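You operate a simulated robot arm through the tools that you are given. There is no shell and no other tool. Be economical: measure what you need, move in short steps, check, and stop when the job is done.

The job below is to be done with a simulated robot arm. You get a single attempt, and the scene is never put back.

Task
Wipe the oil patch off the table and put the lids back on the three open tins.
Fine: use the grey pad and lay it back; each lid on its own tin. What is to be rubbed or washed off counts as gone when no trace of it is left.

It is judged by the outcome, as a careful person would: the job done as asked, and still so three seconds after it is handed in. It fails if anything else is knocked over, pushed out of place, dropped, spilled or broken. Lids that push on must go on centred and level and be pressed home; caps that screw on are set level and turned clockwise until they are tight.

Robot
A 6-joint arm with a two-finger parallel gripper, fixed in place. Base frame: the origin is at the foot of the arm, x ahead of it, y to its left, z up; the work surface is at about z = 800. Units: mm, degrees, N and s.
With the tool pointing down near the work surface it reaches from about 260 to 680 mm from the base axis. Its first joint turns from -66.0 to 66.0 degrees. Payload 2.9 kg.
Tool frame: the origin (TCP) lies between the finger pads and is the grasp point; the fingertips stand 30 mm ahead of it; z points along the fingers, y is the line along which they close. Largest opening 110 mm; finger width 20, thickness 10; the body of the gripper, 48 by 112 mm, starts 55 mm behind the TCP.
Orientation is told as [roll, pitch, yaw] about the base's x, y, z axes, in that order, counted from this pose: with the fingers straight down and closing along the base's y, the tool's x points along the base's -x, its y along +y and its z along -z.

Tools
- The arm moves only by the tool drive_tool. Its argument "plan" is a list that holds one entry, the list of rows, each a list of 7 numbers: the turn, a rotation vector about the base's x, y, z in units of 45 degrees (1.0 is 45 degrees), then the shift along the base's x, y, z in units of 300 mm (1.0 is 300 mm), then the opening, from 0 (shut) to 1 (fully open). In form: [[[wx, wy, wz, dx, dy, dz, gripper], ...]]. A call has 1 to 20 rows; each row is the pose to reach, as a shift and turn from the pose commanded when the call began. A call with a number of a shift or a turn outside -1 to 1 is refused whole. Rows are played at 5 a second. More than 50 mm and 8.6 degrees between two rows, or a gripper value outside its range, and nothing of the call is played. Where a pose cannot be reached the arm comes as near as it can. A force on the tool above 70 N (or 10 N above the force at the start of the call, whichever is more), or a blocked arm, ends the call early, and 0.2 s more pass. The fingers move at their own pace (about 108 mm/s each) and stop on an object; they squeeze with about 23 N. The grip force told is the motor's: it shows also when the fingers shut on nothing. Time passes only in rows, and 0.2 s behind the last, so rows that repeat a pose let the fingers close. The reply holds the time, the measured pose of the TCP, the force on the tool along the base axes, the opening and the grip force, in the units named above and with some noise, with the torque about the TCP (base axes, N m) and any sound that the robot's microphone picked up.
- Cameras (640 x 400 px; columns grow to the right, rows downward): "scene" is fixed at [91.3, 443, 1392.8]; the picture's right is [-0.62, -0.79, 0.00], its down [-0.40, 0.31, -0.86] and it looks along [0.68, -0.53, -0.51] (base axes); focal length 329 px, centre (320, 200). "wrist" rides on the gripper at [72, 17, -103] in the tool frame; the picture's right is [-0.23, 0.97, 0.00], its down [-0.76, -0.18, -0.62] and it looks along [-0.61, -0.14, 0.78] (tool axes); focal length 222 px, centre (320, 200). There is no depth. A picture from a camera that has moved, and an enlarged one, comes with that camera's place and axes in the base frame and with its lens.
- get_image(camera): a new picture of that camera. The clock stands still meanwhile.
- close_up(camera, box): a new picture of the part [left, top, right, bottom] of that camera's present view, enlarged. The clock stands still meanwhile.
- job_done(): hands the job in; it is judged then, once.

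Work in short steps. Places have to be worked out from the pictures, the camera data and where the tool is seen: move nearer, look again, correct. Check each grasp and each placing, and mend what went wrong. You have 120 turns and 64 pictures in all, those below and enlarged ones among them. Open the gripper and draw the arm clear of the work before you hand the job in, unless the task says otherwise; then end with one line.

The tools are called after ">>>" as name(argument=value, ...) on one line, values as JSON. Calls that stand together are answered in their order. drive_tool: Moves the arm, as the interface text tells. Its arguments: {"type":"object","properties":{"plan":{"type":"array","items":{"type":"array","items":{"type":"array","items":{"type":"number"}}}}},"required":["plan"]} The other tools are called the same way: get_image (camera) takes a picture; close_up (camera, box) takes an enlarged picture of a part of a camera's view; job_done () hands the job in.

At the start:

```text
t: 0.0
position: [495.2, -130.1, 1128.5]
tool_rot: [0.0, -0.1, 0.0]
ft_force: [0.6, 0.2, 0.0]
moment: [-0.01, -0.02, 0.01]
width: 109.9
gripper_force: 0.0
```

scene: 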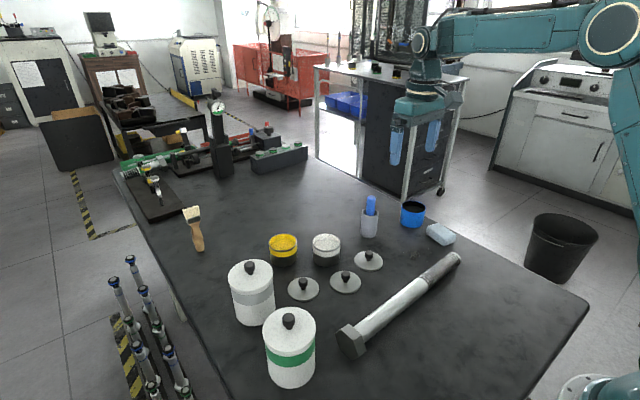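
wrist: 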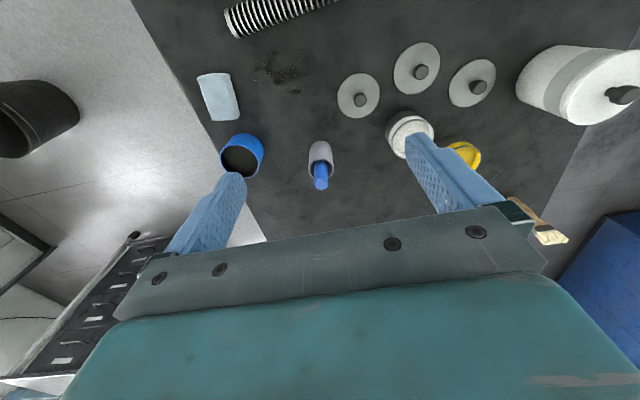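

I start with enlarged views of the work area, to identify the tins, lids, pad and oil patch.

>>> close_up(camera="scene", box=[220, 180, 480, 342])

>>> close_up(camera="wrist", box=[180, 0, 520, 212])

```text
2.46 times, centred on (350, 261) of scene
camera zoom: at [91.3, 443.0, 1392.8], right [-0.62, -0.79, 0.0], down [-0.4, 0.31, -0.86], along [0.68, -0.53, -0.51], focal length 810 px, centre (246, 50)
```

zoom: 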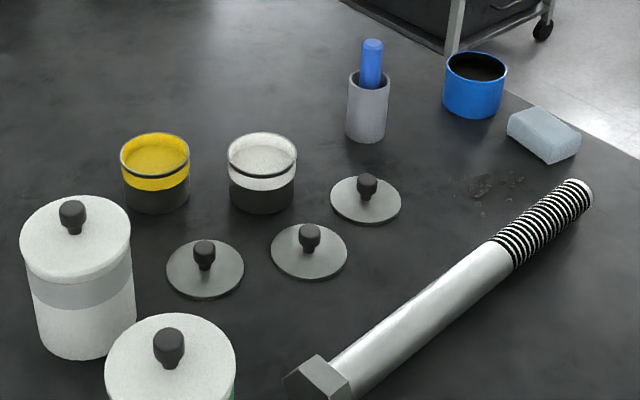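

```text
1.88 times, centred on (350, 106) of wrist
camera zoom: at [423.2, -115.1, 1233.0], right [0.23, 0.97, 0.0], down [0.76, -0.18, 0.62], along [0.61, -0.14, -0.78], focal length 418 px, centre (264, 377)
```

zoom: 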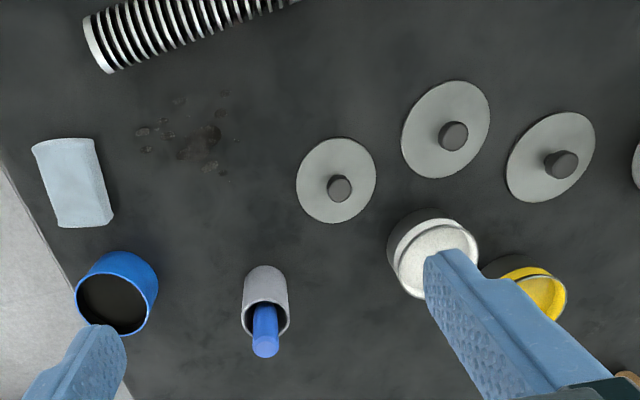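

Open tins: yellow, white and blue (dark inside). There are three similar lids with a knob. The pad is the grey-blue block near (487,-320) and the oil is near (478,-206). I move the wrist camera to view the lids and tins closely and compare sizes.

>>> drive_tool(plan=[[[0, 0, 0, -0.064, 0.089, -0.044, 1], [0, 0, 0, -0.128, 0.178, -0.089, 1], [0, 0, 0, -0.192, 0.267, -0.133, 1], [0, 0, 0, -0.256, 0.356, -0.178, 1], [0, 0, 0, -0.32, 0.444, -0.222, 1], [0, 0, 0, -0.383, 0.533, -0.267, 1]]])

>>> get_image(camera="wrist")

>>> close_up(camera="wrist", box=[200, 0, 520, 200])

```text
t: 1.4
position: [381.7, 27.8, 1045.8]
tool_rot: [0.0, 0.0, 0.0]
ft_force: [-0.2, -0.1, 0.3]
moment: [-0.01, 0.03, -0.03]
width: 110.0
gripper_force: 0.1
```

```text
59 pictures are left
camera wrist: at [308.1, 45.0, 1150.5], right [0.23, 0.97, 0.0], down [0.76, -0.18, 0.62], along [0.61, -0.14, -0.78], focal length 222 px, centre (320, 200)
```

wrist: 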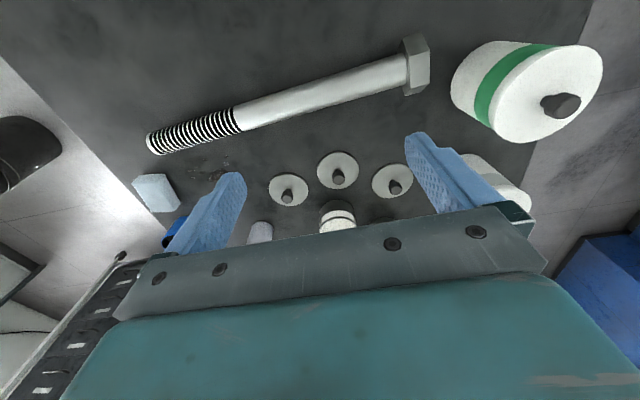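

```text
2.00 times, centred on (360, 100) of wrist
camera zoom: at [308.1, 45.0, 1150.5], right [0.23, 0.97, 0.0], down [0.76, -0.18, 0.62], along [0.61, -0.14, -0.78], focal length 444 px, centre (240, 400)
```

zoom: 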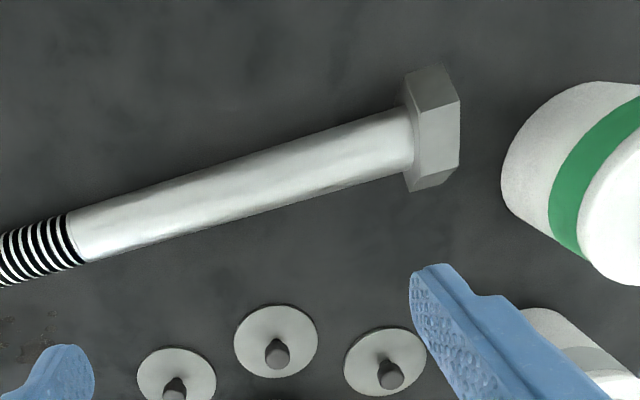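

The region straight under the camera is at the image's top, so I move forward to look down on the lids and tins.

>>> drive_tool(plan=[[[0, 0, 0, 0.122, -0.011, 0, 1], [0, 0, 0, 0.244, -0.022, 0, 1], [0, 0, 0, 0.367, -0.033, 0, 1], [0, 0, 0, 0.489, -0.044, -0.05, 1], [0, 0, 0, 0.611, -0.055, -0.1, 1], [0, 0, 0, 0.733, -0.0667, -0.16, 1]]])

>>> get_image(camera="wrist")

>>> close_up(camera="wrist", box=[200, 0, 520, 200])

```text
t: 2.8
position: [602.6, 7.8, 1001.5]
tool_rot: [0.1, 0.0, 0.0]
ft_force: [-0.2, -0.1, 0.0]
moment: [-0.02, -0.02, 0.01]
width: 110.2
gripper_force: 0.1
```

```text
57 pictures are left
camera wrist: at [530.1, 23.8, 1106.6], right [0.23, 0.97, 0.0], down [0.76, -0.18, 0.62], along [0.61, -0.14, -0.78], focal length 222 px, centre (320, 200)
```

wrist: 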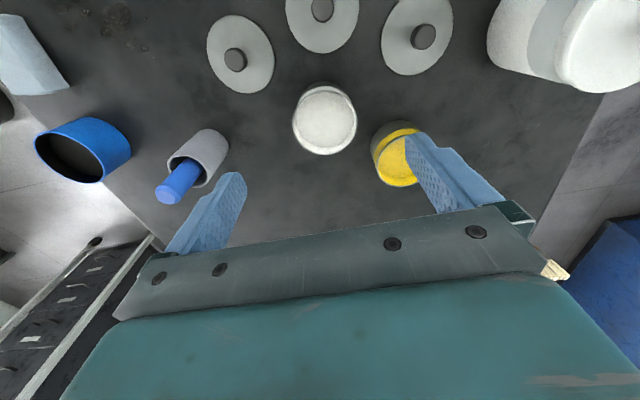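

```text
2.00 times, centred on (360, 100) of wrist
camera zoom: at [530.1, 23.8, 1106.6], right [0.23, 0.97, 0.0], down [0.76, -0.18, 0.62], along [0.61, -0.14, -0.78], focal length 444 px, centre (240, 400)
```

zoom: 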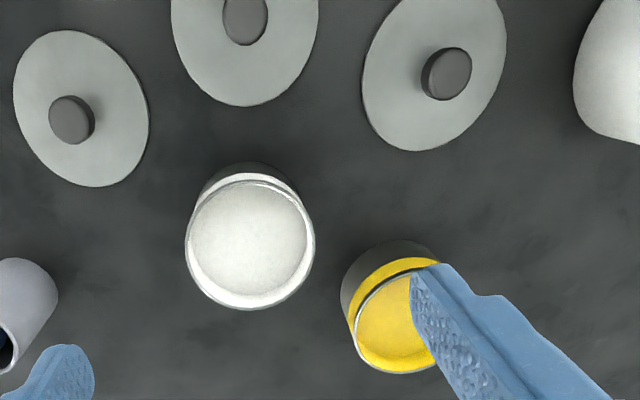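

Lids measure about 76 mm each, tins' rims about 74 mm. Next I look over the pad, oil and blue tin.

>>> drive_tool(plan=[[[0, 0, 0, -0.02, -0.125, 0, 1], [0, 0, 0, -0.04, -0.25, 0, 1], [0, 0, 0, -0.06, -0.375, 0, 1], [0, 0, 0, -0.08, -0.5, 0, 1], [0, 0, 0, -0.1, -0.625, 0, 1], [0, 0, 0, -0.12, -0.75, 0, 1], [0, 0, 0, -0.14, -0.86, 0, 1], [0, 0, 0, -0.143, -0.97, 0, 1]]])

>>> get_image(camera="wrist")

>>> close_up(camera="wrist", box=[200, 0, 520, 200])

```text
t: 4.6
position: [557.8, -283.0, 1000.5]
tool_rot: [0.0, 0.1, 0.0]
ft_force: [-0.4, -0.3, 0.4]
moment: [0.01, 0.0, 0.0]
width: 110.1
gripper_force: 0.0
```

```text
55 pictures are left
camera wrist: at [486.4, -266.6, 1104.8], right [0.23, 0.97, 0.0], down [0.76, -0.18, 0.62], along [0.61, -0.14, -0.78], focal length 222 px, centre (320, 200)
```

wrist: 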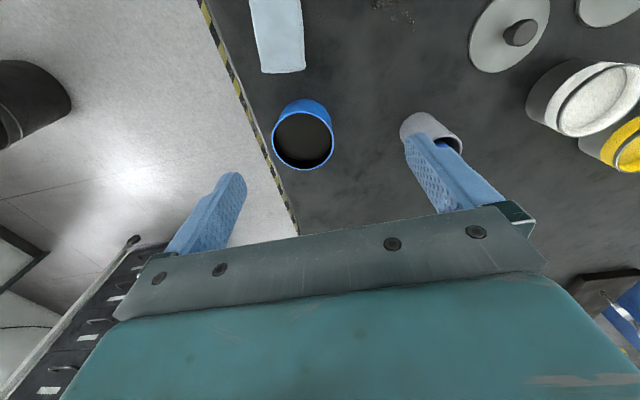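

```text
2.00 times, centred on (360, 100) of wrist
camera zoom: at [486.4, -266.6, 1104.8], right [0.23, 0.97, 0.0], down [0.76, -0.18, 0.62], along [0.61, -0.14, -0.78], focal length 444 px, centre (240, 400)
```

zoom: 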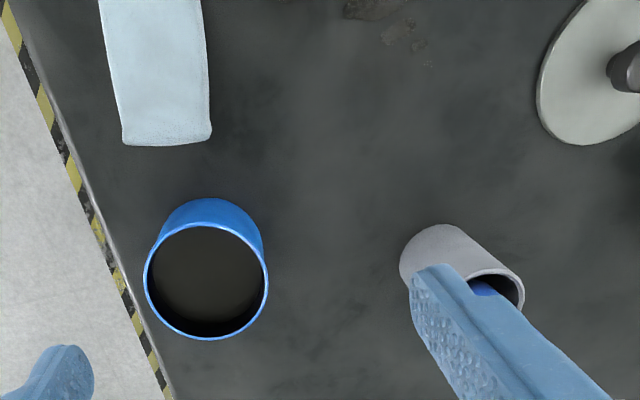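

Blue tin rim is near (586,-309), z≈862. I go back a little to see the whole pad and oil patch.

>>> drive_tool(plan=[[[0, 0, 0, -0.1, 0.02, -0.05, 1], [0, 0, 0, -0.2, 0.04, -0.1, 1], [0, 0, 0, -0.3, 0.06, -0.15, 1]]])

>>> get_image(camera="wrist")

>>> close_up(camera="wrist", box=[200, 0, 520, 200])

```text
t: 5.4
position: [465.2, -263.2, 956.9]
tool_rot: [0.0, 0.0, 0.0]
ft_force: [0.3, 1.0, 0.3]
moment: [0.03, -0.01, -0.01]
width: 110.2
gripper_force: 0.0
```

```text
53 pictures are left
camera wrist: at [393.1, -248.2, 1061.6], right [0.23, 0.97, 0.0], down [0.76, -0.18, 0.62], along [0.61, -0.14, -0.78], focal length 222 px, centre (320, 200)
```

wrist: 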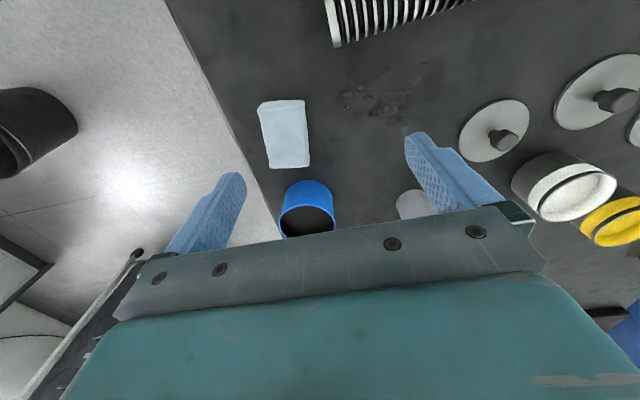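

```text
2.00 times, centred on (360, 100) of wrist
camera zoom: at [393.1, -248.2, 1061.6], right [0.23, 0.97, 0.0], down [0.76, -0.18, 0.62], along [0.61, -0.14, -0.78], focal length 444 px, centre (240, 400)
```

zoom: 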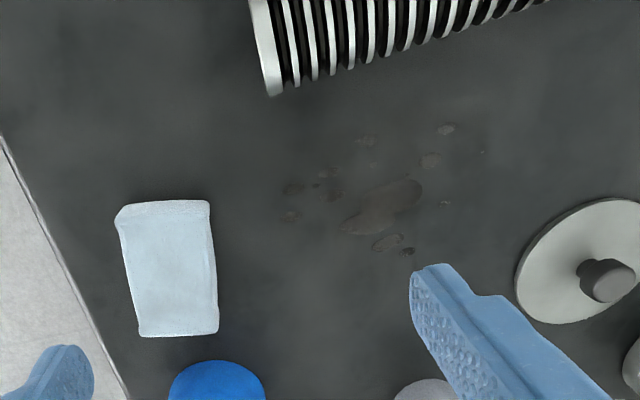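

The pad spans about 74×47 mm, centred near (483,-306), its length turned -12° from x. I turn the gripper and descend above it, then check.

>>> drive_tool(plan=[[[0, 0, -0.14, 0.027, -0.07, -0.08, 1], [0, 0, -0.276, 0.053, -0.143, -0.16, 1], [0, 0, -0.276, 0.053, -0.143, -0.25, 1]]])

>>> get_image(camera="wrist")

>>> close_up(camera="scene", box=[360, 180, 520, 280])

```text
t: 6.2
position: [481.8, -305.4, 879.7]
tool_rot: [0.0, -0.1, -12.6]
ft_force: [-0.4, -1.0, 0.6]
moment: [0.0, 0.0, 0.03]
width: 109.8
gripper_force: 0.0
```

```text
51 pictures are left
camera wrist: at [414.8, -274.2, 985.2], right [0.43, 0.9, 0.0], down [0.71, -0.34, 0.62], along [0.56, -0.27, -0.78], focal length 222 px, centre (320, 200)
```

wrist: 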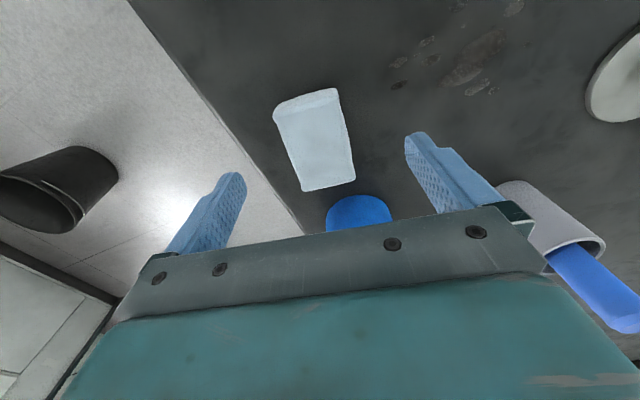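

```text
4.00 times, centred on (440, 230) of scene
camera zoom: at [91.3, 443.0, 1392.8], right [-0.62, -0.79, 0.0], down [-0.4, 0.31, -0.86], along [0.68, -0.53, -0.51], focal length 1317 px, centre (-160, 80)
```

zoom: 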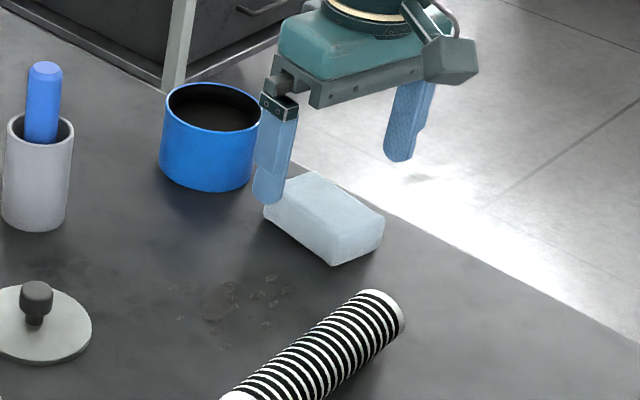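

Pad centre confirmed near (484,-308), 25 mm high. I descend to TCP z≈838 and close.

>>> drive_tool(plan=[[[0, 0, 0.03, 0.005, -0.009, -0.07, 1], [0, 0, 0.03, 0.005, -0.009, -0.138, 1], [0, 0, 0.03, 0.005, -0.009, -0.138, 0.3], [0, 0, 0.03, 0.005, -0.009, -0.138, 0.3], [0, 0, 0.03, 0.005, -0.009, -0.138, 0.3], [0, 0, 0.03, 0.005, -0.009, -0.138, 0.3]]])

```text
t: 7.6
position: [484.7, -307.9, 839.2]
tool_rot: [-0.1, -0.1, -11.1]
ft_force: [0.0, 0.4, 0.3]
moment: [0.0, 0.01, -0.01]
width: 49.1
gripper_force: 22.8
```

Pad gripped (49 mm, 23 N). I lift it, square it to the axes, bring it to the end of the patch and set it down lightly.

>>> drive_tool(plan=[[[0, 0, 0, 0, 0, 0.07, 0.3], [0, 0, 0.12, -0.04, 0.09, 0.07, 0.3], [0, 0, 0.247, -0.082, 0.175, 0.07, 0.3], [0, 0, 0.247, -0.082, 0.175, 0.02, 0.3], [0, 0, 0.247, -0.082, 0.175, 0.0, 0.3]]])

>>> close_up(camera="scene", box=[360, 180, 520, 280])

```text
t: 8.8
position: [460.5, -259.4, 839.7]
tool_rot: [0.1, 0.1, 0.1]
ft_force: [-3.9, 0.1, 6.8]
moment: [-0.01, 0.16, 0.03]
width: 48.9
gripper_force: 23.2
```

```text
4.00 times, centred on (440, 230) of scene
camera zoom: at [91.1, 443.1, 1392.8], right [-0.62, -0.79, 0.0], down [-0.4, 0.31, -0.86], along [0.68, -0.53, -0.51], focal length 1317 px, centre (-160, 80)
```

zoom: 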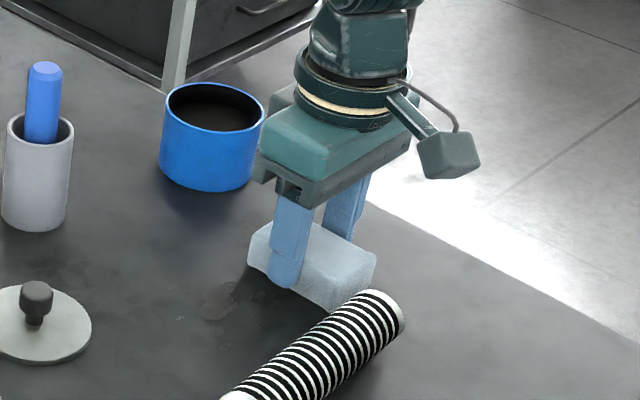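

Contact at about 7 N, no obstruction. I wipe back and forth in two lanes (x≈460 and x≈485), staying clear of the bolt and the lid.

>>> drive_tool(plan=[[[0, 0, 0, 0, 0, -0.006, 0.3], [0, 0, 0, 0, 0.1, -0.006, 0.3], [0, 0, 0, 0, 0.2, -0.006, 0.3], [0, 0, 0, 0, 0.3, -0.006, 0.3], [0, 0, 0, 0, 0.38, -0.006, 0.3], [0, 0, 0, 0, 0.44, -0.006, 0.3], [0, 0, 0, 0.04, 0.38, -0.006, 0.3], [0, 0, 0, 0.083, 0.36, -0.006, 0.3], [0, 0, 0, 0.083, 0.27, -0.006, 0.3], [0, 0, 0, 0.083, 0.17, -0.006, 0.3], [0, 0, 0, 0.083, 0.07, -0.006, 0.3], [0, 0, 0, 0.083, 0.0, -0.006, 0.3], [0, 0, 0, 0.083, 0.1, -0.006, 0.3], [0, 0, 0, 0.083, 0.2, -0.006, 0.3], [0, 0, 0, 0.083, 0.3, -0.006, 0.3], [0, 0, 0, 0.05, 0.37, -0.006, 0.3], [0, 0, 0, 0, 0.44, -0.006, 0.3], [0, 0, 0, 0, 0.34, -0.006, 0.3], [0, 0, 0, 0, 0.24, -0.006, 0.3], [0, 0, 0, 0, 0.14, -0.006, 0.3]]])

>>> close_up(camera="scene", box=[360, 180, 520, 280])

```text
t: 13.0
position: [461.6, -215.2, 836.5]
tool_rot: [0.1, 0.2, 0.0]
ft_force: [0.4, 2.3, 6.6]
moment: [0.07, -0.22, 0.05]
width: 49.1
gripper_force: 23.3
```

```text
4.00 times, centred on (440, 230) of scene
camera zoom: at [91.2, 443.1, 1392.7], right [-0.62, -0.79, 0.0], down [-0.4, 0.31, -0.86], along [0.68, -0.53, -0.51], focal length 1317 px, centre (-160, 80)
```

zoom: 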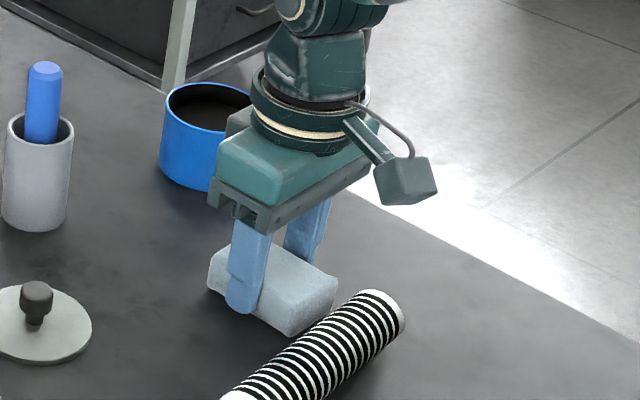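

The patch looks gone; the pad's contact stays about 7 N. I do one more round for fine traces, then lift and look.

>>> drive_tool(plan=[[[0, 0, 0, 0, 0.1, 0, 0.3], [0, 0, 0, 0, 0.2, 0, 0.3], [0, 0, 0, 0, 0.29, 0, 0.3], [0, 0, 0, 0.045, 0.24, 0, 0.3], [0, 0, 0, 0.09, 0.22, 0, 0.3], [0, 0, 0, 0.09, 0.12, 0, 0.3], [0, 0, 0, 0.09, 0.02, 0, 0.3], [0, 0, 0, 0.09, -0.08, 0, 0.3], [0, 0, 0, 0.05, -0.14, 0, 0.3], [0, 0, 0, 0, -0.14, 0, 0.3], [0, 0, 0, 0, -0.04, 0, 0.3], [0, 0, 0, 0, 0.06, 0, 0.3], [0, 0, 0, 0.03, -0.04, 0, 0.3], [0, 0, 0, 0.05, -0.14, 0, 0.3], [0, 0, 0, 0.05, -0.16, 0.1, 0.3], [0, 0, 0, 0.06, -0.22, 0.25, 0.3], [0, 0, 0, 0.07, -0.3, 0.35, 0.3]]])

>>> close_up(camera="scene", box=[360, 180, 520, 280])

>>> get_image(camera="wrist")

```text
t: 16.6
position: [480.1, -306.5, 940.5]
tool_rot: [0.0, 0.0, 0.1]
ft_force: [-0.2, -0.2, -0.2]
moment: [0.0, -0.01, -0.03]
width: 49.0
gripper_force: 22.9
```

```text
4.00 times, centred on (440, 230) of scene
camera zoom: at [91.3, 443.0, 1392.8], right [-0.62, -0.79, 0.0], down [-0.4, 0.31, -0.86], along [0.68, -0.53, -0.51], focal length 1317 px, centre (-160, 80)
```

zoom: 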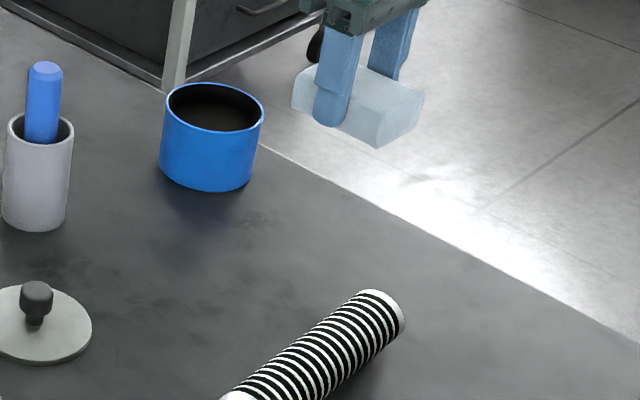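

```text
46 pictures are left
camera wrist: at [407.0, -290.3, 1045.0], right [0.23, 0.97, 0.0], down [0.76, -0.18, 0.62], along [0.61, -0.14, -0.78], focal length 222 px, centre (320, 200)
```

wrist: 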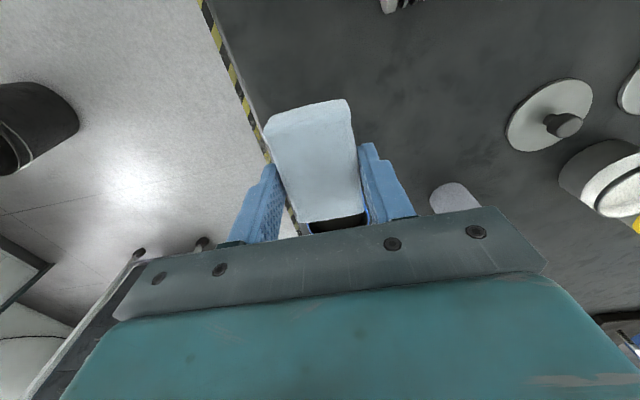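

I check the wiped area enlarged for residual traces.

>>> close_up(camera="wrist", box=[350, 0, 550, 125])

>>> close_up(camera="scene", box=[384, 228, 464, 278])

```text
3.20 times, centred on (450, 62) of wrist
camera zoom: at [407.0, -290.3, 1045.0], right [0.23, 0.97, 0.0], down [0.76, -0.18, 0.62], along [0.61, -0.14, -0.78], focal length 711 px, centre (-96, 640)
```

zoom: 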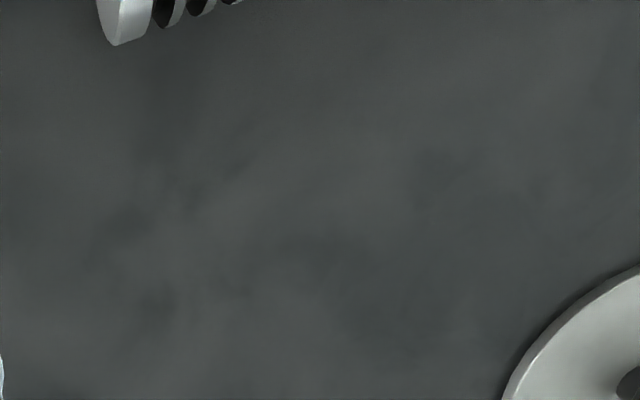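

```text
8.00 times, centred on (424, 253) of scene
camera zoom: at [91.3, 443.0, 1392.8], right [-0.62, -0.79, 0.0], down [-0.4, 0.31, -0.86], along [0.68, -0.53, -0.51], focal length 2634 px, centre (-512, -224)
```

zoom: 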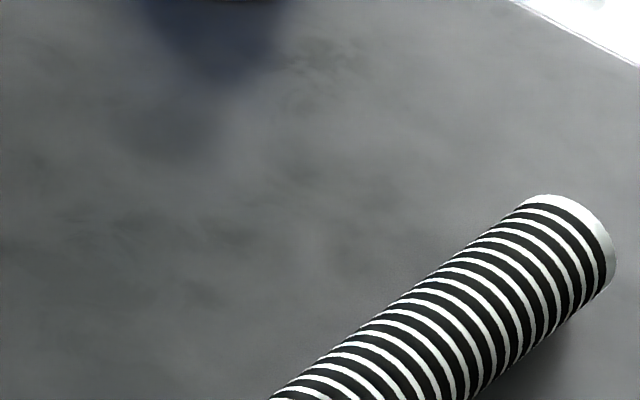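

The table is clean. I lay the pad back at its original place and angle, release and rise.

>>> drive_tool(plan=[[[0, 0, -0.12, 0.015, -0.005, -0.1, 0.3], [0, 0, -0.247, 0.015, -0.005, -0.22, 0.3], [0, 0, -0.247, 0.015, -0.005, -0.31, 0.3], [0, 0, -0.247, 0.015, -0.005, -0.335, 0.3], [0, 0, -0.247, 0.015, -0.005, -0.335, 0.3], [0, 0, -0.247, 0.015, -0.005, -0.333, 0.75], [0, 0, -0.247, 0.015, -0.005, -0.333, 0.75], [0, 0, -0.247, 0.015, -0.005, -0.33, 0.75], [0, 0, -0.247, 0.015, -0.005, -0.23, 0.75], [0, 0, -0.247, 0.015, -0.005, -0.08, 0.75], [0, 0, -0.12, 0.015, 0.05, 0.05, 0.5], [0, 0, 0, 0.015, 0.1, 0.1, 0.5]]])

>>> get_image(camera="scene")

```text
t: 19.2
position: [485.3, -273.3, 973.0]
tool_rot: [0.0, 0.1, 0.2]
ft_force: [0.0, 0.7, 0.4]
moment: [-0.01, -0.01, -0.01]
width: 55.0
gripper_force: 0.1
```

```text
43 pictures are left
```

scene: 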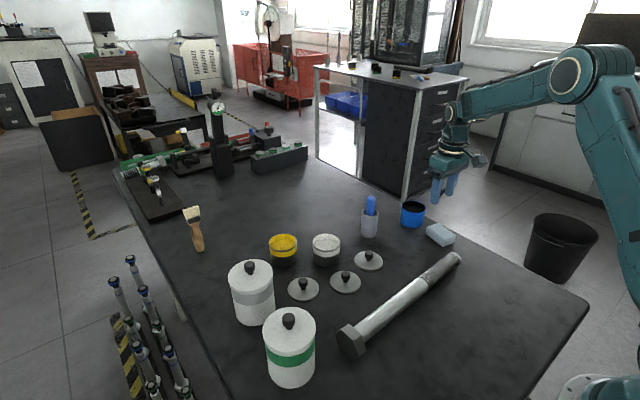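

The pad is back. I now look closely at the lids to compare diameters and markings.

>>> drive_tool(plan=[[[0, 0, 0, 0, 0.13, 0, 0.5], [0, 0, 0, 0.05, 0.26, 0, 0.5], [0, 0, 0, 0.12, 0.38, 0, 0.5], [0, 0, 0, 0.19, 0.5, 0, 0.5], [0, 0, 0, 0.26, 0.62, 0, 0.5], [0, 0, 0, 0.33, 0.74, 0, 0.5], [0, 0, 0, 0.33, 0.82, -0.04, 0.5]]])

>>> get_image(camera="wrist")

>>> close_up(camera="wrist", box=[180, 0, 500, 200])

>>> close_up(camera="scene", box=[240, 220, 400, 320])

```text
t: 20.8
position: [586.5, -29.7, 962.4]
tool_rot: [-0.1, 0.0, 0.0]
ft_force: [0.0, 0.0, 1.4]
moment: [-0.02, -0.01, -0.04]
width: 55.1
gripper_force: 0.1
```

```text
42 pictures are left
camera wrist: at [513.0, -13.6, 1066.9], right [0.23, 0.97, 0.0], down [0.76, -0.18, 0.62], along [0.61, -0.14, -0.78], focal length 222 px, centre (320, 200)
```

wrist: 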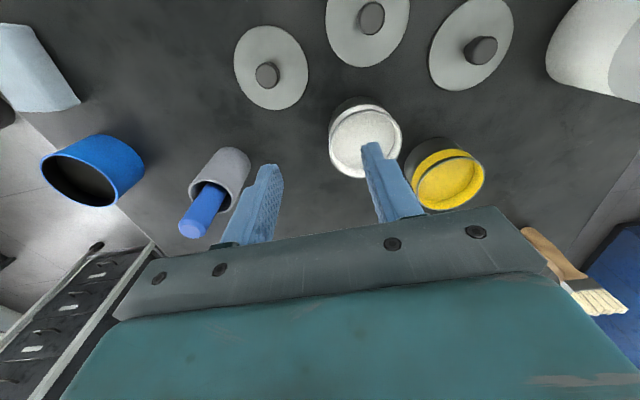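

```text
2.00 times, centred on (340, 100) of wrist
camera zoom: at [513.0, -13.6, 1066.9], right [0.23, 0.97, 0.0], down [0.76, -0.18, 0.62], along [0.61, -0.14, -0.78], focal length 444 px, centre (280, 400)
```

zoom: 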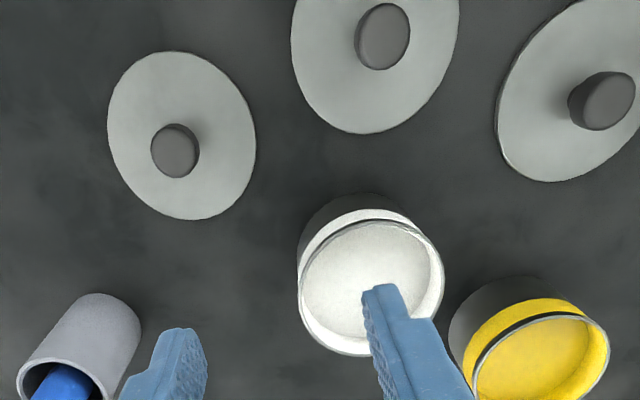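

```text
4.00 times, centred on (320, 270) of scene
camera zoom: at [91.3, 443.0, 1392.8], right [-0.62, -0.79, 0.0], down [-0.4, 0.31, -0.86], along [0.68, -0.53, -0.51], focal length 1317 px, centre (320, -80)
```

zoom: 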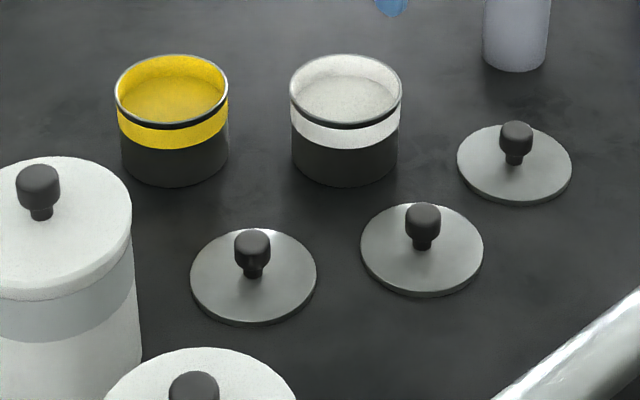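

All lids measure 76 mm and the three tins are about 75 mm across and 53 mm high, so the sets look identical. I align above the nearest lid (about (540,-72)); a point below the TCP should appear on column 320.

>>> drive_tool(plan=[[[0, 0, 0, -0.05, -0.05, -0.02, 0.5], [0, 0, 0, -0.1, -0.1, -0.07, 0.5], [0, 0, 0, -0.155, -0.141, -0.14, 0.5], [0, 0, 0, -0.155, -0.141, -0.14, 0.5]]])

>>> get_image(camera="wrist")

>>> close_up(camera="wrist", box=[220, 60, 420, 185])

```text
t: 21.8
position: [538.0, -73.4, 919.1]
tool_rot: [0.0, 0.0, 0.0]
ft_force: [-0.3, 0.3, 0.4]
moment: [-0.01, 0.03, -0.01]
width: 55.2
gripper_force: 0.1
```

```text
39 pictures are left
camera wrist: at [466.2, -57.1, 1024.0], right [0.23, 0.97, 0.0], down [0.76, -0.18, 0.62], along [0.61, -0.14, -0.78], focal length 222 px, centre (320, 200)
```

wrist: 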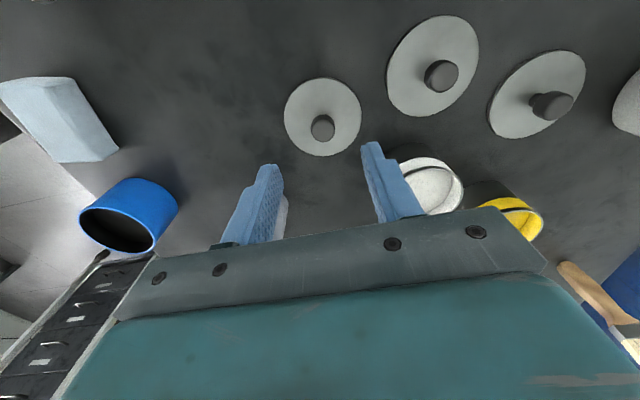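

```text
3.20 times, centred on (320, 122) of wrist
camera zoom: at [466.2, -57.1, 1024.0], right [0.23, 0.97, 0.0], down [0.76, -0.18, 0.62], along [0.61, -0.14, -0.78], focal length 711 px, centre (320, 448)
```

zoom: 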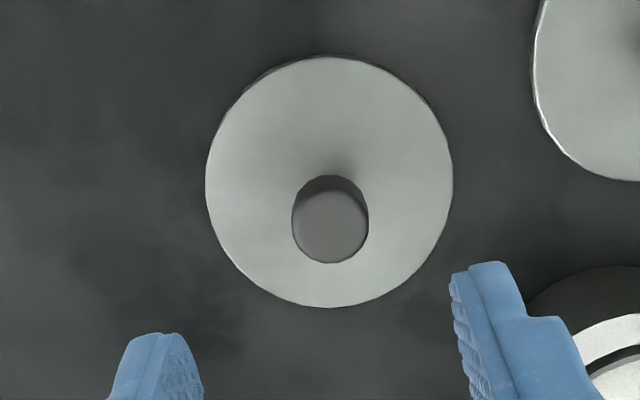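

The lid's centre reads about 3 mm nearer and 3.5 mm more to +y than the TCP: (535,-70). I descend to z≈842 and close on the knob.

>>> drive_tool(plan=[[[0, 0, 0, -0.009, 0.012, -0.09, 0.5], [0, 0, 0, -0.009, 0.012, -0.18, 0.5], [0, 0, 0, -0.009, 0.012, -0.255, 0.5], [0, 0, 0, -0.009, 0.012, -0.255, 0.5], [0, 0, 0, -0.009, 0.012, -0.255, 0.1], [0, 0, 0, -0.009, 0.012, -0.255, 0.1], [0, 0, 0, -0.009, 0.012, -0.255, 0.1]]])

>>> close_up(camera="scene", box=[320, 200, 400, 250])

>>> close_up(camera="wrist", box=[220, 80, 420, 205])

```text
t: 23.4
position: [535.2, -67.3, 840.1]
tool_rot: [0.0, 0.0, 0.0]
ft_force: [0.5, -0.1, -0.9]
moment: [0.02, 0.02, 0.01]
width: 20.0
gripper_force: 23.0
```

```text
8.00 times, centred on (360, 225) of scene
camera zoom: at [91.3, 443.0, 1392.8], right [-0.62, -0.79, 0.0], down [-0.4, 0.31, -0.86], along [0.68, -0.53, -0.51], focal length 2634 px, centre (0, 0)
```

zoom: 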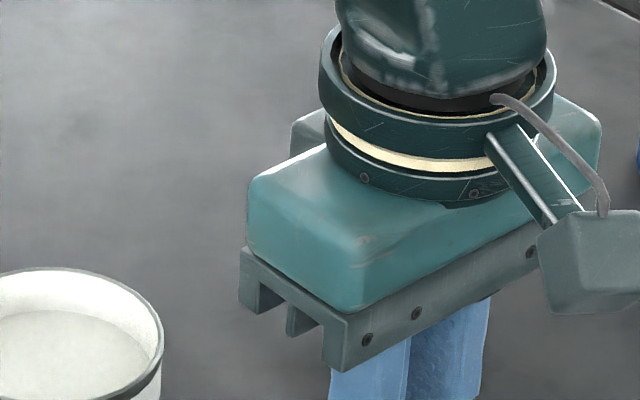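

```text
3.20 times, centred on (320, 142) of wrist
camera zoom: at [462.7, -52.6, 945.2], right [0.23, 0.97, 0.0], down [0.76, -0.18, 0.62], along [0.61, -0.14, -0.78], focal length 711 px, centre (320, 384)
```

zoom: 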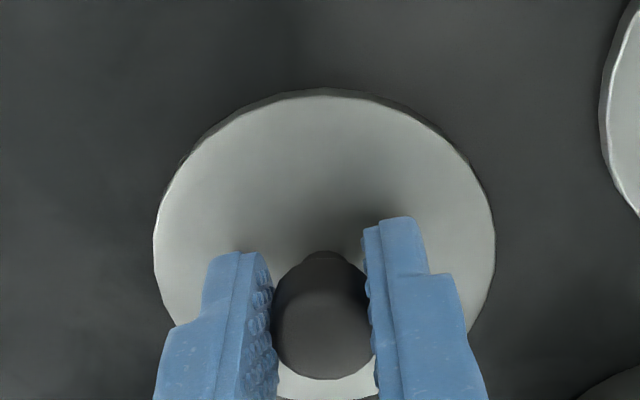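

The knob is gripped at 20 mm and is centred in y. To centre it in x too (so the TCP marks the lid's true centre), I open, turn 90° and close again.

>>> drive_tool(plan=[[[0, 0, 0, 0, 0, 0.005, 0.42], [0, 0, 0, 0, 0, 0.005, 0.42], [0, 0, 0.17, 0, 0, 0.005, 0.42], [0, 0, 0.34, 0, 0, 0.005, 0.42], [0, 0, 0.51, 0, 0, 0.005, 0.42], [0, 0, 0.68, 0, 0, 0.005, 0.42], [0, 0, 0.85, 0, 0, 0.005, 0.42], [0, 0, 1.0, 0, 0, 0.005, 0.42]]])

>>> drive_tool(plan=[[[0, 0, 0.17, 0, 0, 0, 0.42], [0, 0, 0.34, 0, 0, 0, 0.42], [0, 0, 0.51, 0, 0, 0, 0.42], [0, 0, 0.68, 0, 0, 0, 0.42], [0, 0, 0.85, 0, 0, 0, 0.42], [0, 0, 1.0, 0, 0, 0, 0.42], [0, 0, 1.0, 0, 0, 0, 0.1], [0, 0, 1.0, 0, 0, 0, 0.1], [0, 0, 1.0, 0, 0, 0, 0.1]]])

>>> close_up(camera="wrist", box=[220, 80, 420, 205])

```text
t: 25.2
position: [536.1, -67.8, 843.0]
tool_rot: [0.1, 0.0, 45.2]
ft_force: [0.1, 0.1, -0.8]
moment: [0.01, -0.02, 0.03]
width: 46.0
gripper_force: 0.0
```

```text
t: 27.2
position: [535.1, -68.8, 842.2]
tool_rot: [0.0, -0.1, 90.0]
ft_force: [0.0, 0.2, -0.2]
moment: [0.01, 0.0, 0.0]
width: 19.7
gripper_force: 22.9
```

```text
3.20 times, centred on (320, 142) of wrist
camera zoom: at [518.3, -141.8, 947.1], right [-0.97, 0.23, 0.0], down [0.18, 0.76, 0.62], along [0.14, 0.61, -0.78], focal length 711 px, centre (320, 384)
```

zoom: 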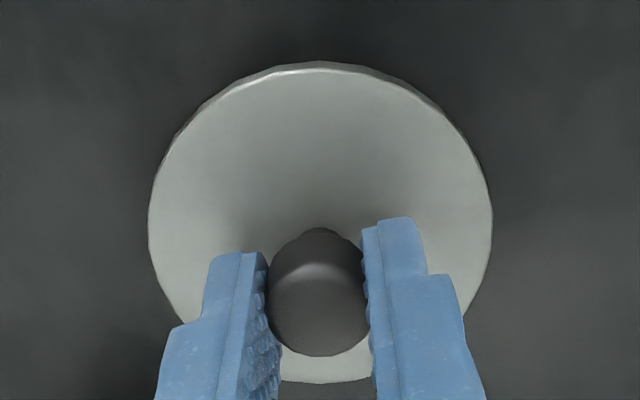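

Now the lid is centred in both axes at commanded (535.4,-67.0). I release it, rise 77 mm, and take a calibration view with the lid exactly under the TCP.

>>> drive_tool(plan=[[[0, 0, 0, 0, 0, 0, 0.5], [0, 0, 0, 0, 0, 0, 0.5], [0, 0, 0, 0, 0, 0.13, 0.5], [0, 0, 0, 0, 0, 0.26, 0.5], [0, 0, 0, 0, 0, 0.26, 0.5]]])

>>> close_up(camera="wrist", box=[220, 60, 420, 185])

```text
t: 28.4
position: [533.4, -67.9, 923.3]
tool_rot: [0.1, 0.0, 90.0]
ft_force: [-0.5, 0.2, -0.1]
moment: [-0.01, 0.03, 0.03]
width: 54.9
gripper_force: 0.2
```

```text
3.20 times, centred on (320, 122) of wrist
camera zoom: at [517.3, -141.8, 1027.9], right [-0.97, 0.23, 0.0], down [0.18, 0.76, 0.62], along [0.14, 0.61, -0.78], focal length 711 px, centre (320, 448)
```

zoom: 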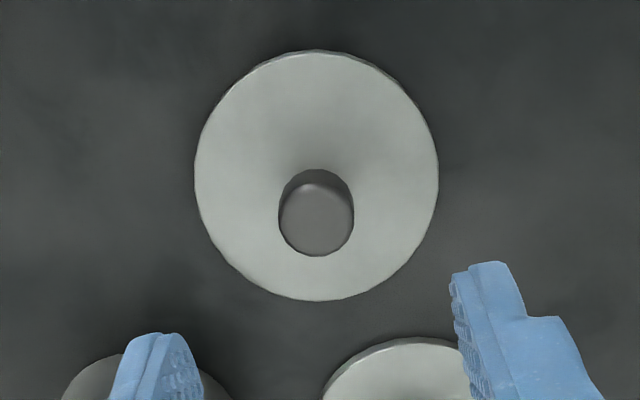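

Calibration: a disc exactly under the TCP appears at zoom (316.5,176.5), 245 px wide. I now take the same relative view over the white tin.

>>> drive_tool(plan=[[[0, 0, 0, 0, 0, 0.1, 0.5], [0, 0, 0, 0.1, 0.083, 0.157, 0.5], [0, 0, 0, 0.2, 0.167, 0.157, 0.5], [0, 0, 0, 0.299, 0.25, 0.157, 0.5], [0, 0, 0, 0.299, 0.25, 0.157, 0.5]]])

>>> close_up(camera="wrist", box=[220, 60, 420, 185])

```text
t: 29.6
position: [625.4, 9.5, 968.0]
tool_rot: [0.1, 0.0, 90.0]
ft_force: [0.9, -0.4, 0.5]
moment: [-0.02, -0.03, 0.01]
width: 55.1
gripper_force: 0.2
```

```text
3.20 times, centred on (320, 122) of wrist
camera zoom: at [608.8, -64.6, 1073.6], right [-0.97, 0.23, 0.0], down [0.18, 0.76, 0.62], along [0.14, 0.61, -0.78], focal length 711 px, centre (320, 448)
```

zoom: 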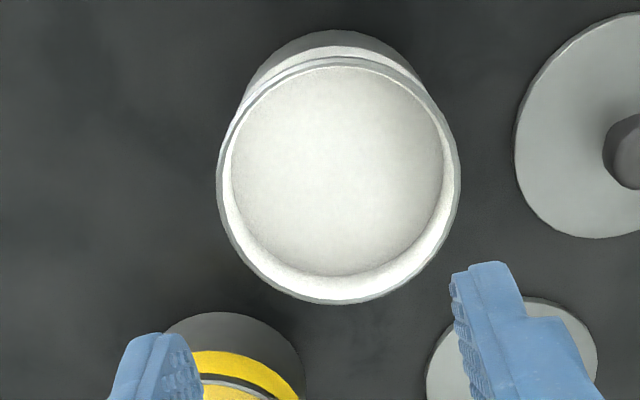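

White tin centre computes to about (618.6,11). Now the same view toward the yellow tin.

>>> drive_tool(plan=[[[0, 0, 0, 0.04, 0.1, 0, 0.5], [0, 0, 0, 0.08, 0.2, 0, 0.5], [0, 0, 0, 0.1167, 0.29, 0, 0.5], [0, 0, 0, 0.1167, 0.29, 0, 0.5]]])

>>> close_up(camera="wrist", box=[220, 60, 420, 185])

```text
t: 30.6
position: [659.6, 95.4, 968.6]
tool_rot: [0.1, 0.0, 90.0]
ft_force: [-0.1, 0.4, -0.1]
moment: [-0.03, -0.02, 0.02]
width: 55.1
gripper_force: 0.0
```

```text
3.20 times, centred on (320, 122) of wrist
camera zoom: at [643.1, 20.9, 1074.0], right [-0.97, 0.23, 0.0], down [0.18, 0.76, 0.62], along [0.14, 0.61, -0.78], focal length 711 px, centre (320, 448)
```

zoom: 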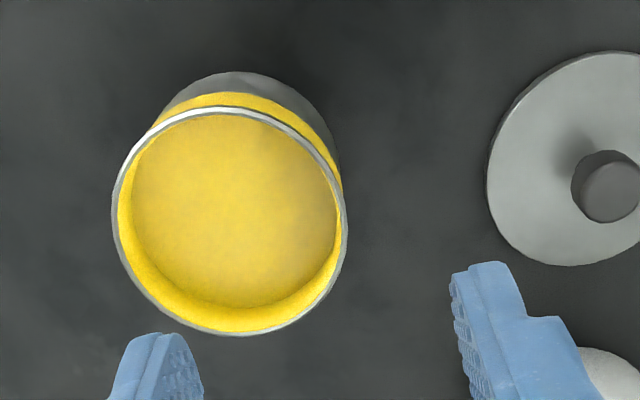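

Yellow tin computes to about (690.3,101.9), at the edge of reach. I test whether the tool reaches it at working height while pointing down.

>>> drive_tool(plan=[[[0, 0, 0, 0.05, 0.01, 0, 0.5], [0, 0, 0, 0.1007, 0.023, 0, 0.5], [0, 0, 0, 0.1007, 0.023, 0, 0.5], [0, 0, 0, 0.1007, 0.023, -0.1, 0.5], [0, 0, 0, 0.1007, 0.023, -0.15, 0.5], [0, 0, 0, 0.1007, 0.023, -0.15, 0.5]]])

>>> close_up(camera="wrist", box=[220, 60, 420, 185])

```text
t: 32.0
position: [672.4, 95.9, 922.2]
tool_rot: [0.1, 0.0, 90.2]
ft_force: [0.3, 0.1, -0.5]
moment: [-0.02, -0.01, 0.0]
width: 54.9
gripper_force: 0.1
out of reach, approached as far as the arm can: row 1, 2, 3, 4, 5, 6
```

```text
3.20 times, centred on (320, 122) of wrist
camera zoom: at [655.9, 22.2, 1027.3], right [-0.97, 0.23, 0.0], down [0.18, 0.76, 0.62], along [0.14, 0.61, -0.78], focal length 711 px, centre (320, 448)
```

zoom: 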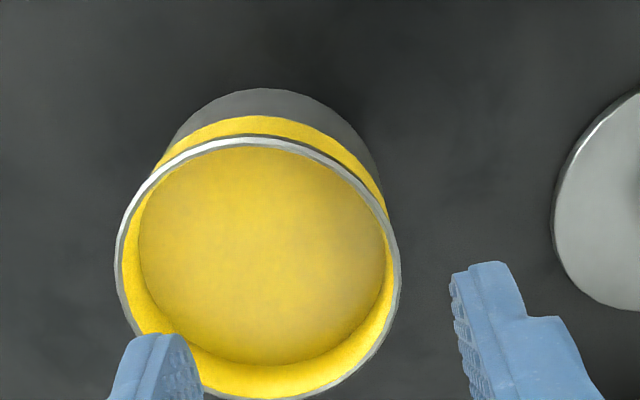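

Pointing straight down the arm stops at 679 mm radius, so for the yellow tin I will hold its lid with the tool tilted outward (closing axis tangential). First I survey the blue tin.

>>> drive_tool(plan=[[[0, 0, 0, -0.05, 0, 0.1, 0.5], [0, 0, 0, -0.1, -0.1, 0.15, 0.5], [0, 0, 0, -0.15, -0.2, 0.15, 0.5], [0, 0, 0, -0.2, -0.3, 0.15, 0.5], [0, 0, 0, -0.25, -0.4, 0.15, 0.5], [0, 0, 0, -0.3, -0.5, 0.15, 0.5], [0, 0, 0, -0.3, -0.6, 0.15, 0.5], [0, 0, 0, -0.3, -0.7, 0.15, 0.5], [0, 0, 0, -0.3, -0.8, 0.15, 0.5], [0, 0, 0, -0.3, -0.9, 0.15, 0.5], [0, 0, 0, -0.3, -0.9, 0.15, 0.5]]])

```text
t: 34.4
position: [579.8, -173.6, 966.4]
tool_rot: [0.1, 0.0, 90.2]
ft_force: [-0.5, -0.2, 0.1]
moment: [-0.02, -0.01, -0.02]
width: 55.2
gripper_force: 0.0
```

The clipped pose was taken as the new base. I continue to the blue tin's view.

>>> drive_tool(plan=[[[0, 0, 0, 0, -0.14, 0, 0.5], [0, 0, 0, 0, -0.28, 0, 0.5], [0, 0, 0, 0, -0.43, 0.003, 0.5], [0, 0, 0, 0, -0.43, 0.003, 0.5]]])

>>> drive_tool(plan=[[[0, 0, 0, 0, 0, 0, 0.5]]])

>>> drive_tool(plan=[[[0, 0, 0, 0, 0, 0, 0.5]]])

>>> close_up(camera="wrist", box=[220, 60, 420, 185])

```text
t: 35.4
position: [581.9, -307.4, 970.7]
tool_rot: [0.2, 0.0, 90.0]
ft_force: [-0.3, 0.1, -0.4]
moment: [-0.02, 0.01, -0.01]
width: 55.1
gripper_force: 0.1
```

```text
t: 35.8
position: [581.7, -306.5, 968.5]
tool_rot: [0.0, 0.0, 90.0]
ft_force: [-0.4, 0.3, 0.2]
moment: [-0.03, 0.0, -0.04]
width: 54.9
gripper_force: 0.0
```

```text
t: 36.2
position: [582.2, -306.5, 969.9]
tool_rot: [0.0, 0.0, 90.0]
ft_force: [-0.9, -0.8, 0.2]
moment: [-0.03, -0.03, 0.0]
width: 54.8
gripper_force: 0.0
```

```text
3.20 times, centred on (320, 122) of wrist
camera zoom: at [565.3, -379.6, 1074.5], right [-0.97, 0.23, 0.0], down [0.18, 0.76, 0.62], along [0.14, 0.61, -0.78], focal length 711 px, centre (320, 448)
```

zoom: 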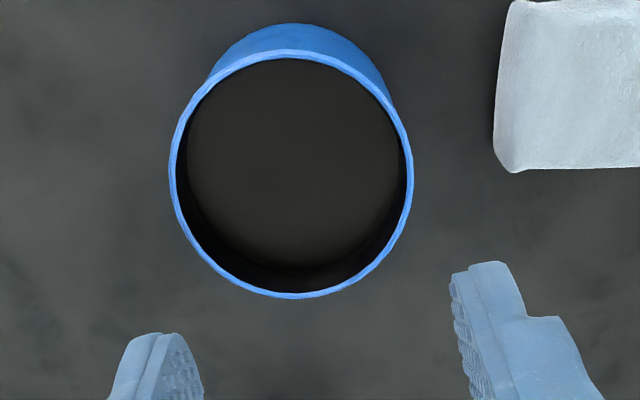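

Blue tin: about (589,-309), same size as the white. Now I return over the first lid to pick it up.

>>> drive_tool(plan=[[[0, 0, 0, -0.03, 0.15, 0, 0.5], [0, 0, 0, -0.07, 0.3, 0, 0.5], [0, 0, 0, -0.11, 0.45, 0, 0.5], [0, 0, 0, -0.155, 0.6, 0, 0.5], [0, 0, 0, -0.155, 0.7, -0.1, 0.5], [0, 0, 0, -0.155, 0.799, -0.2, 0.5], [0, 0, 0, -0.155, 0.799, -0.23, 0.5]]])

>>> drive_tool(plan=[[[0, 0, 0, 0, 0, 0, 0.5]]])

>>> close_up(camera="wrist", box=[220, 60, 420, 185])

```text
t: 37.8
position: [538.5, -63.6, 898.3]
tool_rot: [0.0, 0.1, 90.0]
ft_force: [0.1, -0.5, 0.4]
moment: [0.01, 0.01, -0.02]
width: 55.3
gripper_force: 0.0
```

```text
t: 38.2
position: [538.8, -63.3, 897.4]
tool_rot: [0.0, 0.1, 90.0]
ft_force: [0.4, 0.0, 0.1]
moment: [0.01, -0.03, -0.04]
width: 55.0
gripper_force: 0.0
```

```text
3.20 times, centred on (320, 122) of wrist
camera zoom: at [521.2, -137.1, 1002.8], right [-0.97, 0.23, 0.0], down [0.18, 0.76, 0.62], along [0.14, 0.61, -0.78], focal length 711 px, centre (320, 448)
```

zoom: 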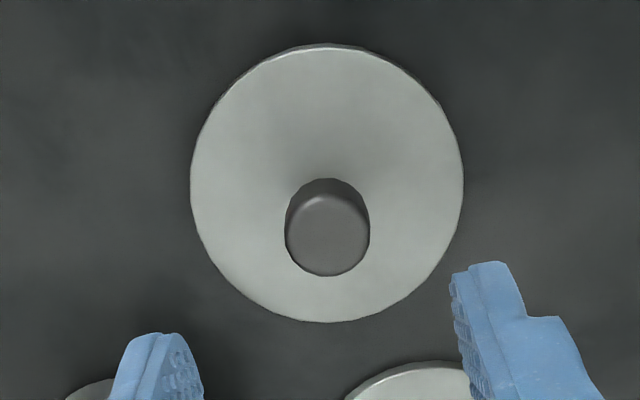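

The TCP is about (4,5) mm off the lid according to both the readings and the picture. I correct by (-3.7,-4.8), descend and grip.

>>> drive_tool(plan=[[[0, 0, 0, -0.0123, -0.016, -0.05, 0.5], [0, 0, 0, -0.0123, -0.016, -0.12, 0.5], [0, 0, 0, -0.0123, -0.016, -0.184, 0.5], [0, 0, 0, -0.0123, -0.016, -0.184, 0.5], [0, 0, 0, -0.0123, -0.016, -0.184, 0.1], [0, 0, 0, -0.0123, -0.016, -0.184, 0.1], [0, 0, 0, -0.0123, -0.016, -0.184, 0.1]]])

>>> drive_tool(plan=[[[0, 0, 0, 0, 0, 0.15, 0.1], [0, 0, 0, 0, 0, 0.27, 0.1], [0, 0, 0, 0, 0, 0.4, 0.1], [0, 0, 0, 0, 0, 0.4, 0.1]]])

>>> close_up(camera="wrist", box=[220, 80, 420, 205])

>>> close_up(camera="scene", box=[300, 140, 460, 240])

```text
t: 39.8
position: [531.8, -67.9, 843.4]
tool_rot: [0.0, 0.1, 90.0]
ft_force: [0.5, -0.4, 0.3]
moment: [-0.03, -0.04, -0.03]
width: 19.2
gripper_force: 23.0
```

```text
t: 40.8
position: [535.1, -65.9, 965.5]
tool_rot: [0.2, 0.1, 90.0]
ft_force: [-0.4, 0.8, -0.5]
moment: [-0.01, -0.01, -0.03]
width: 19.4
gripper_force: 22.8
```

```text
3.20 times, centred on (320, 142) of wrist
camera zoom: at [518.0, -139.7, 1070.8], right [-0.97, 0.23, 0.0], down [0.18, 0.76, 0.62], along [0.14, 0.61, -0.78], focal length 711 px, centre (320, 384)
```

zoom: 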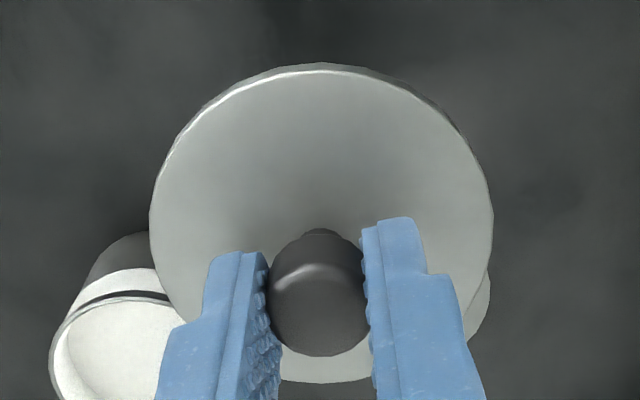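

```text
4.00 times, centred on (380, 190) of scene
camera zoom: at [91.3, 443.0, 1392.8], right [-0.62, -0.79, 0.0], down [-0.4, 0.31, -0.86], along [0.68, -0.53, -0.51], focal length 1317 px, centre (80, 240)
```

zoom: 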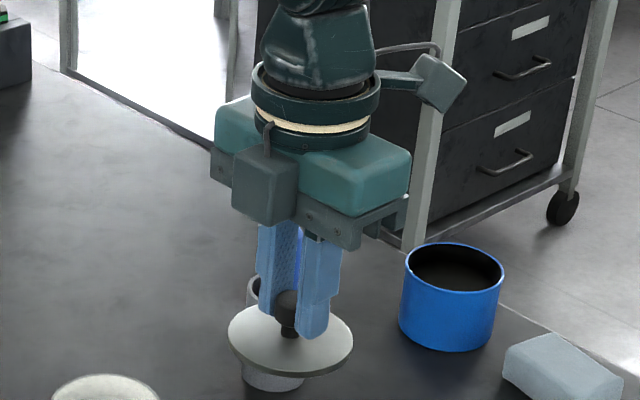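

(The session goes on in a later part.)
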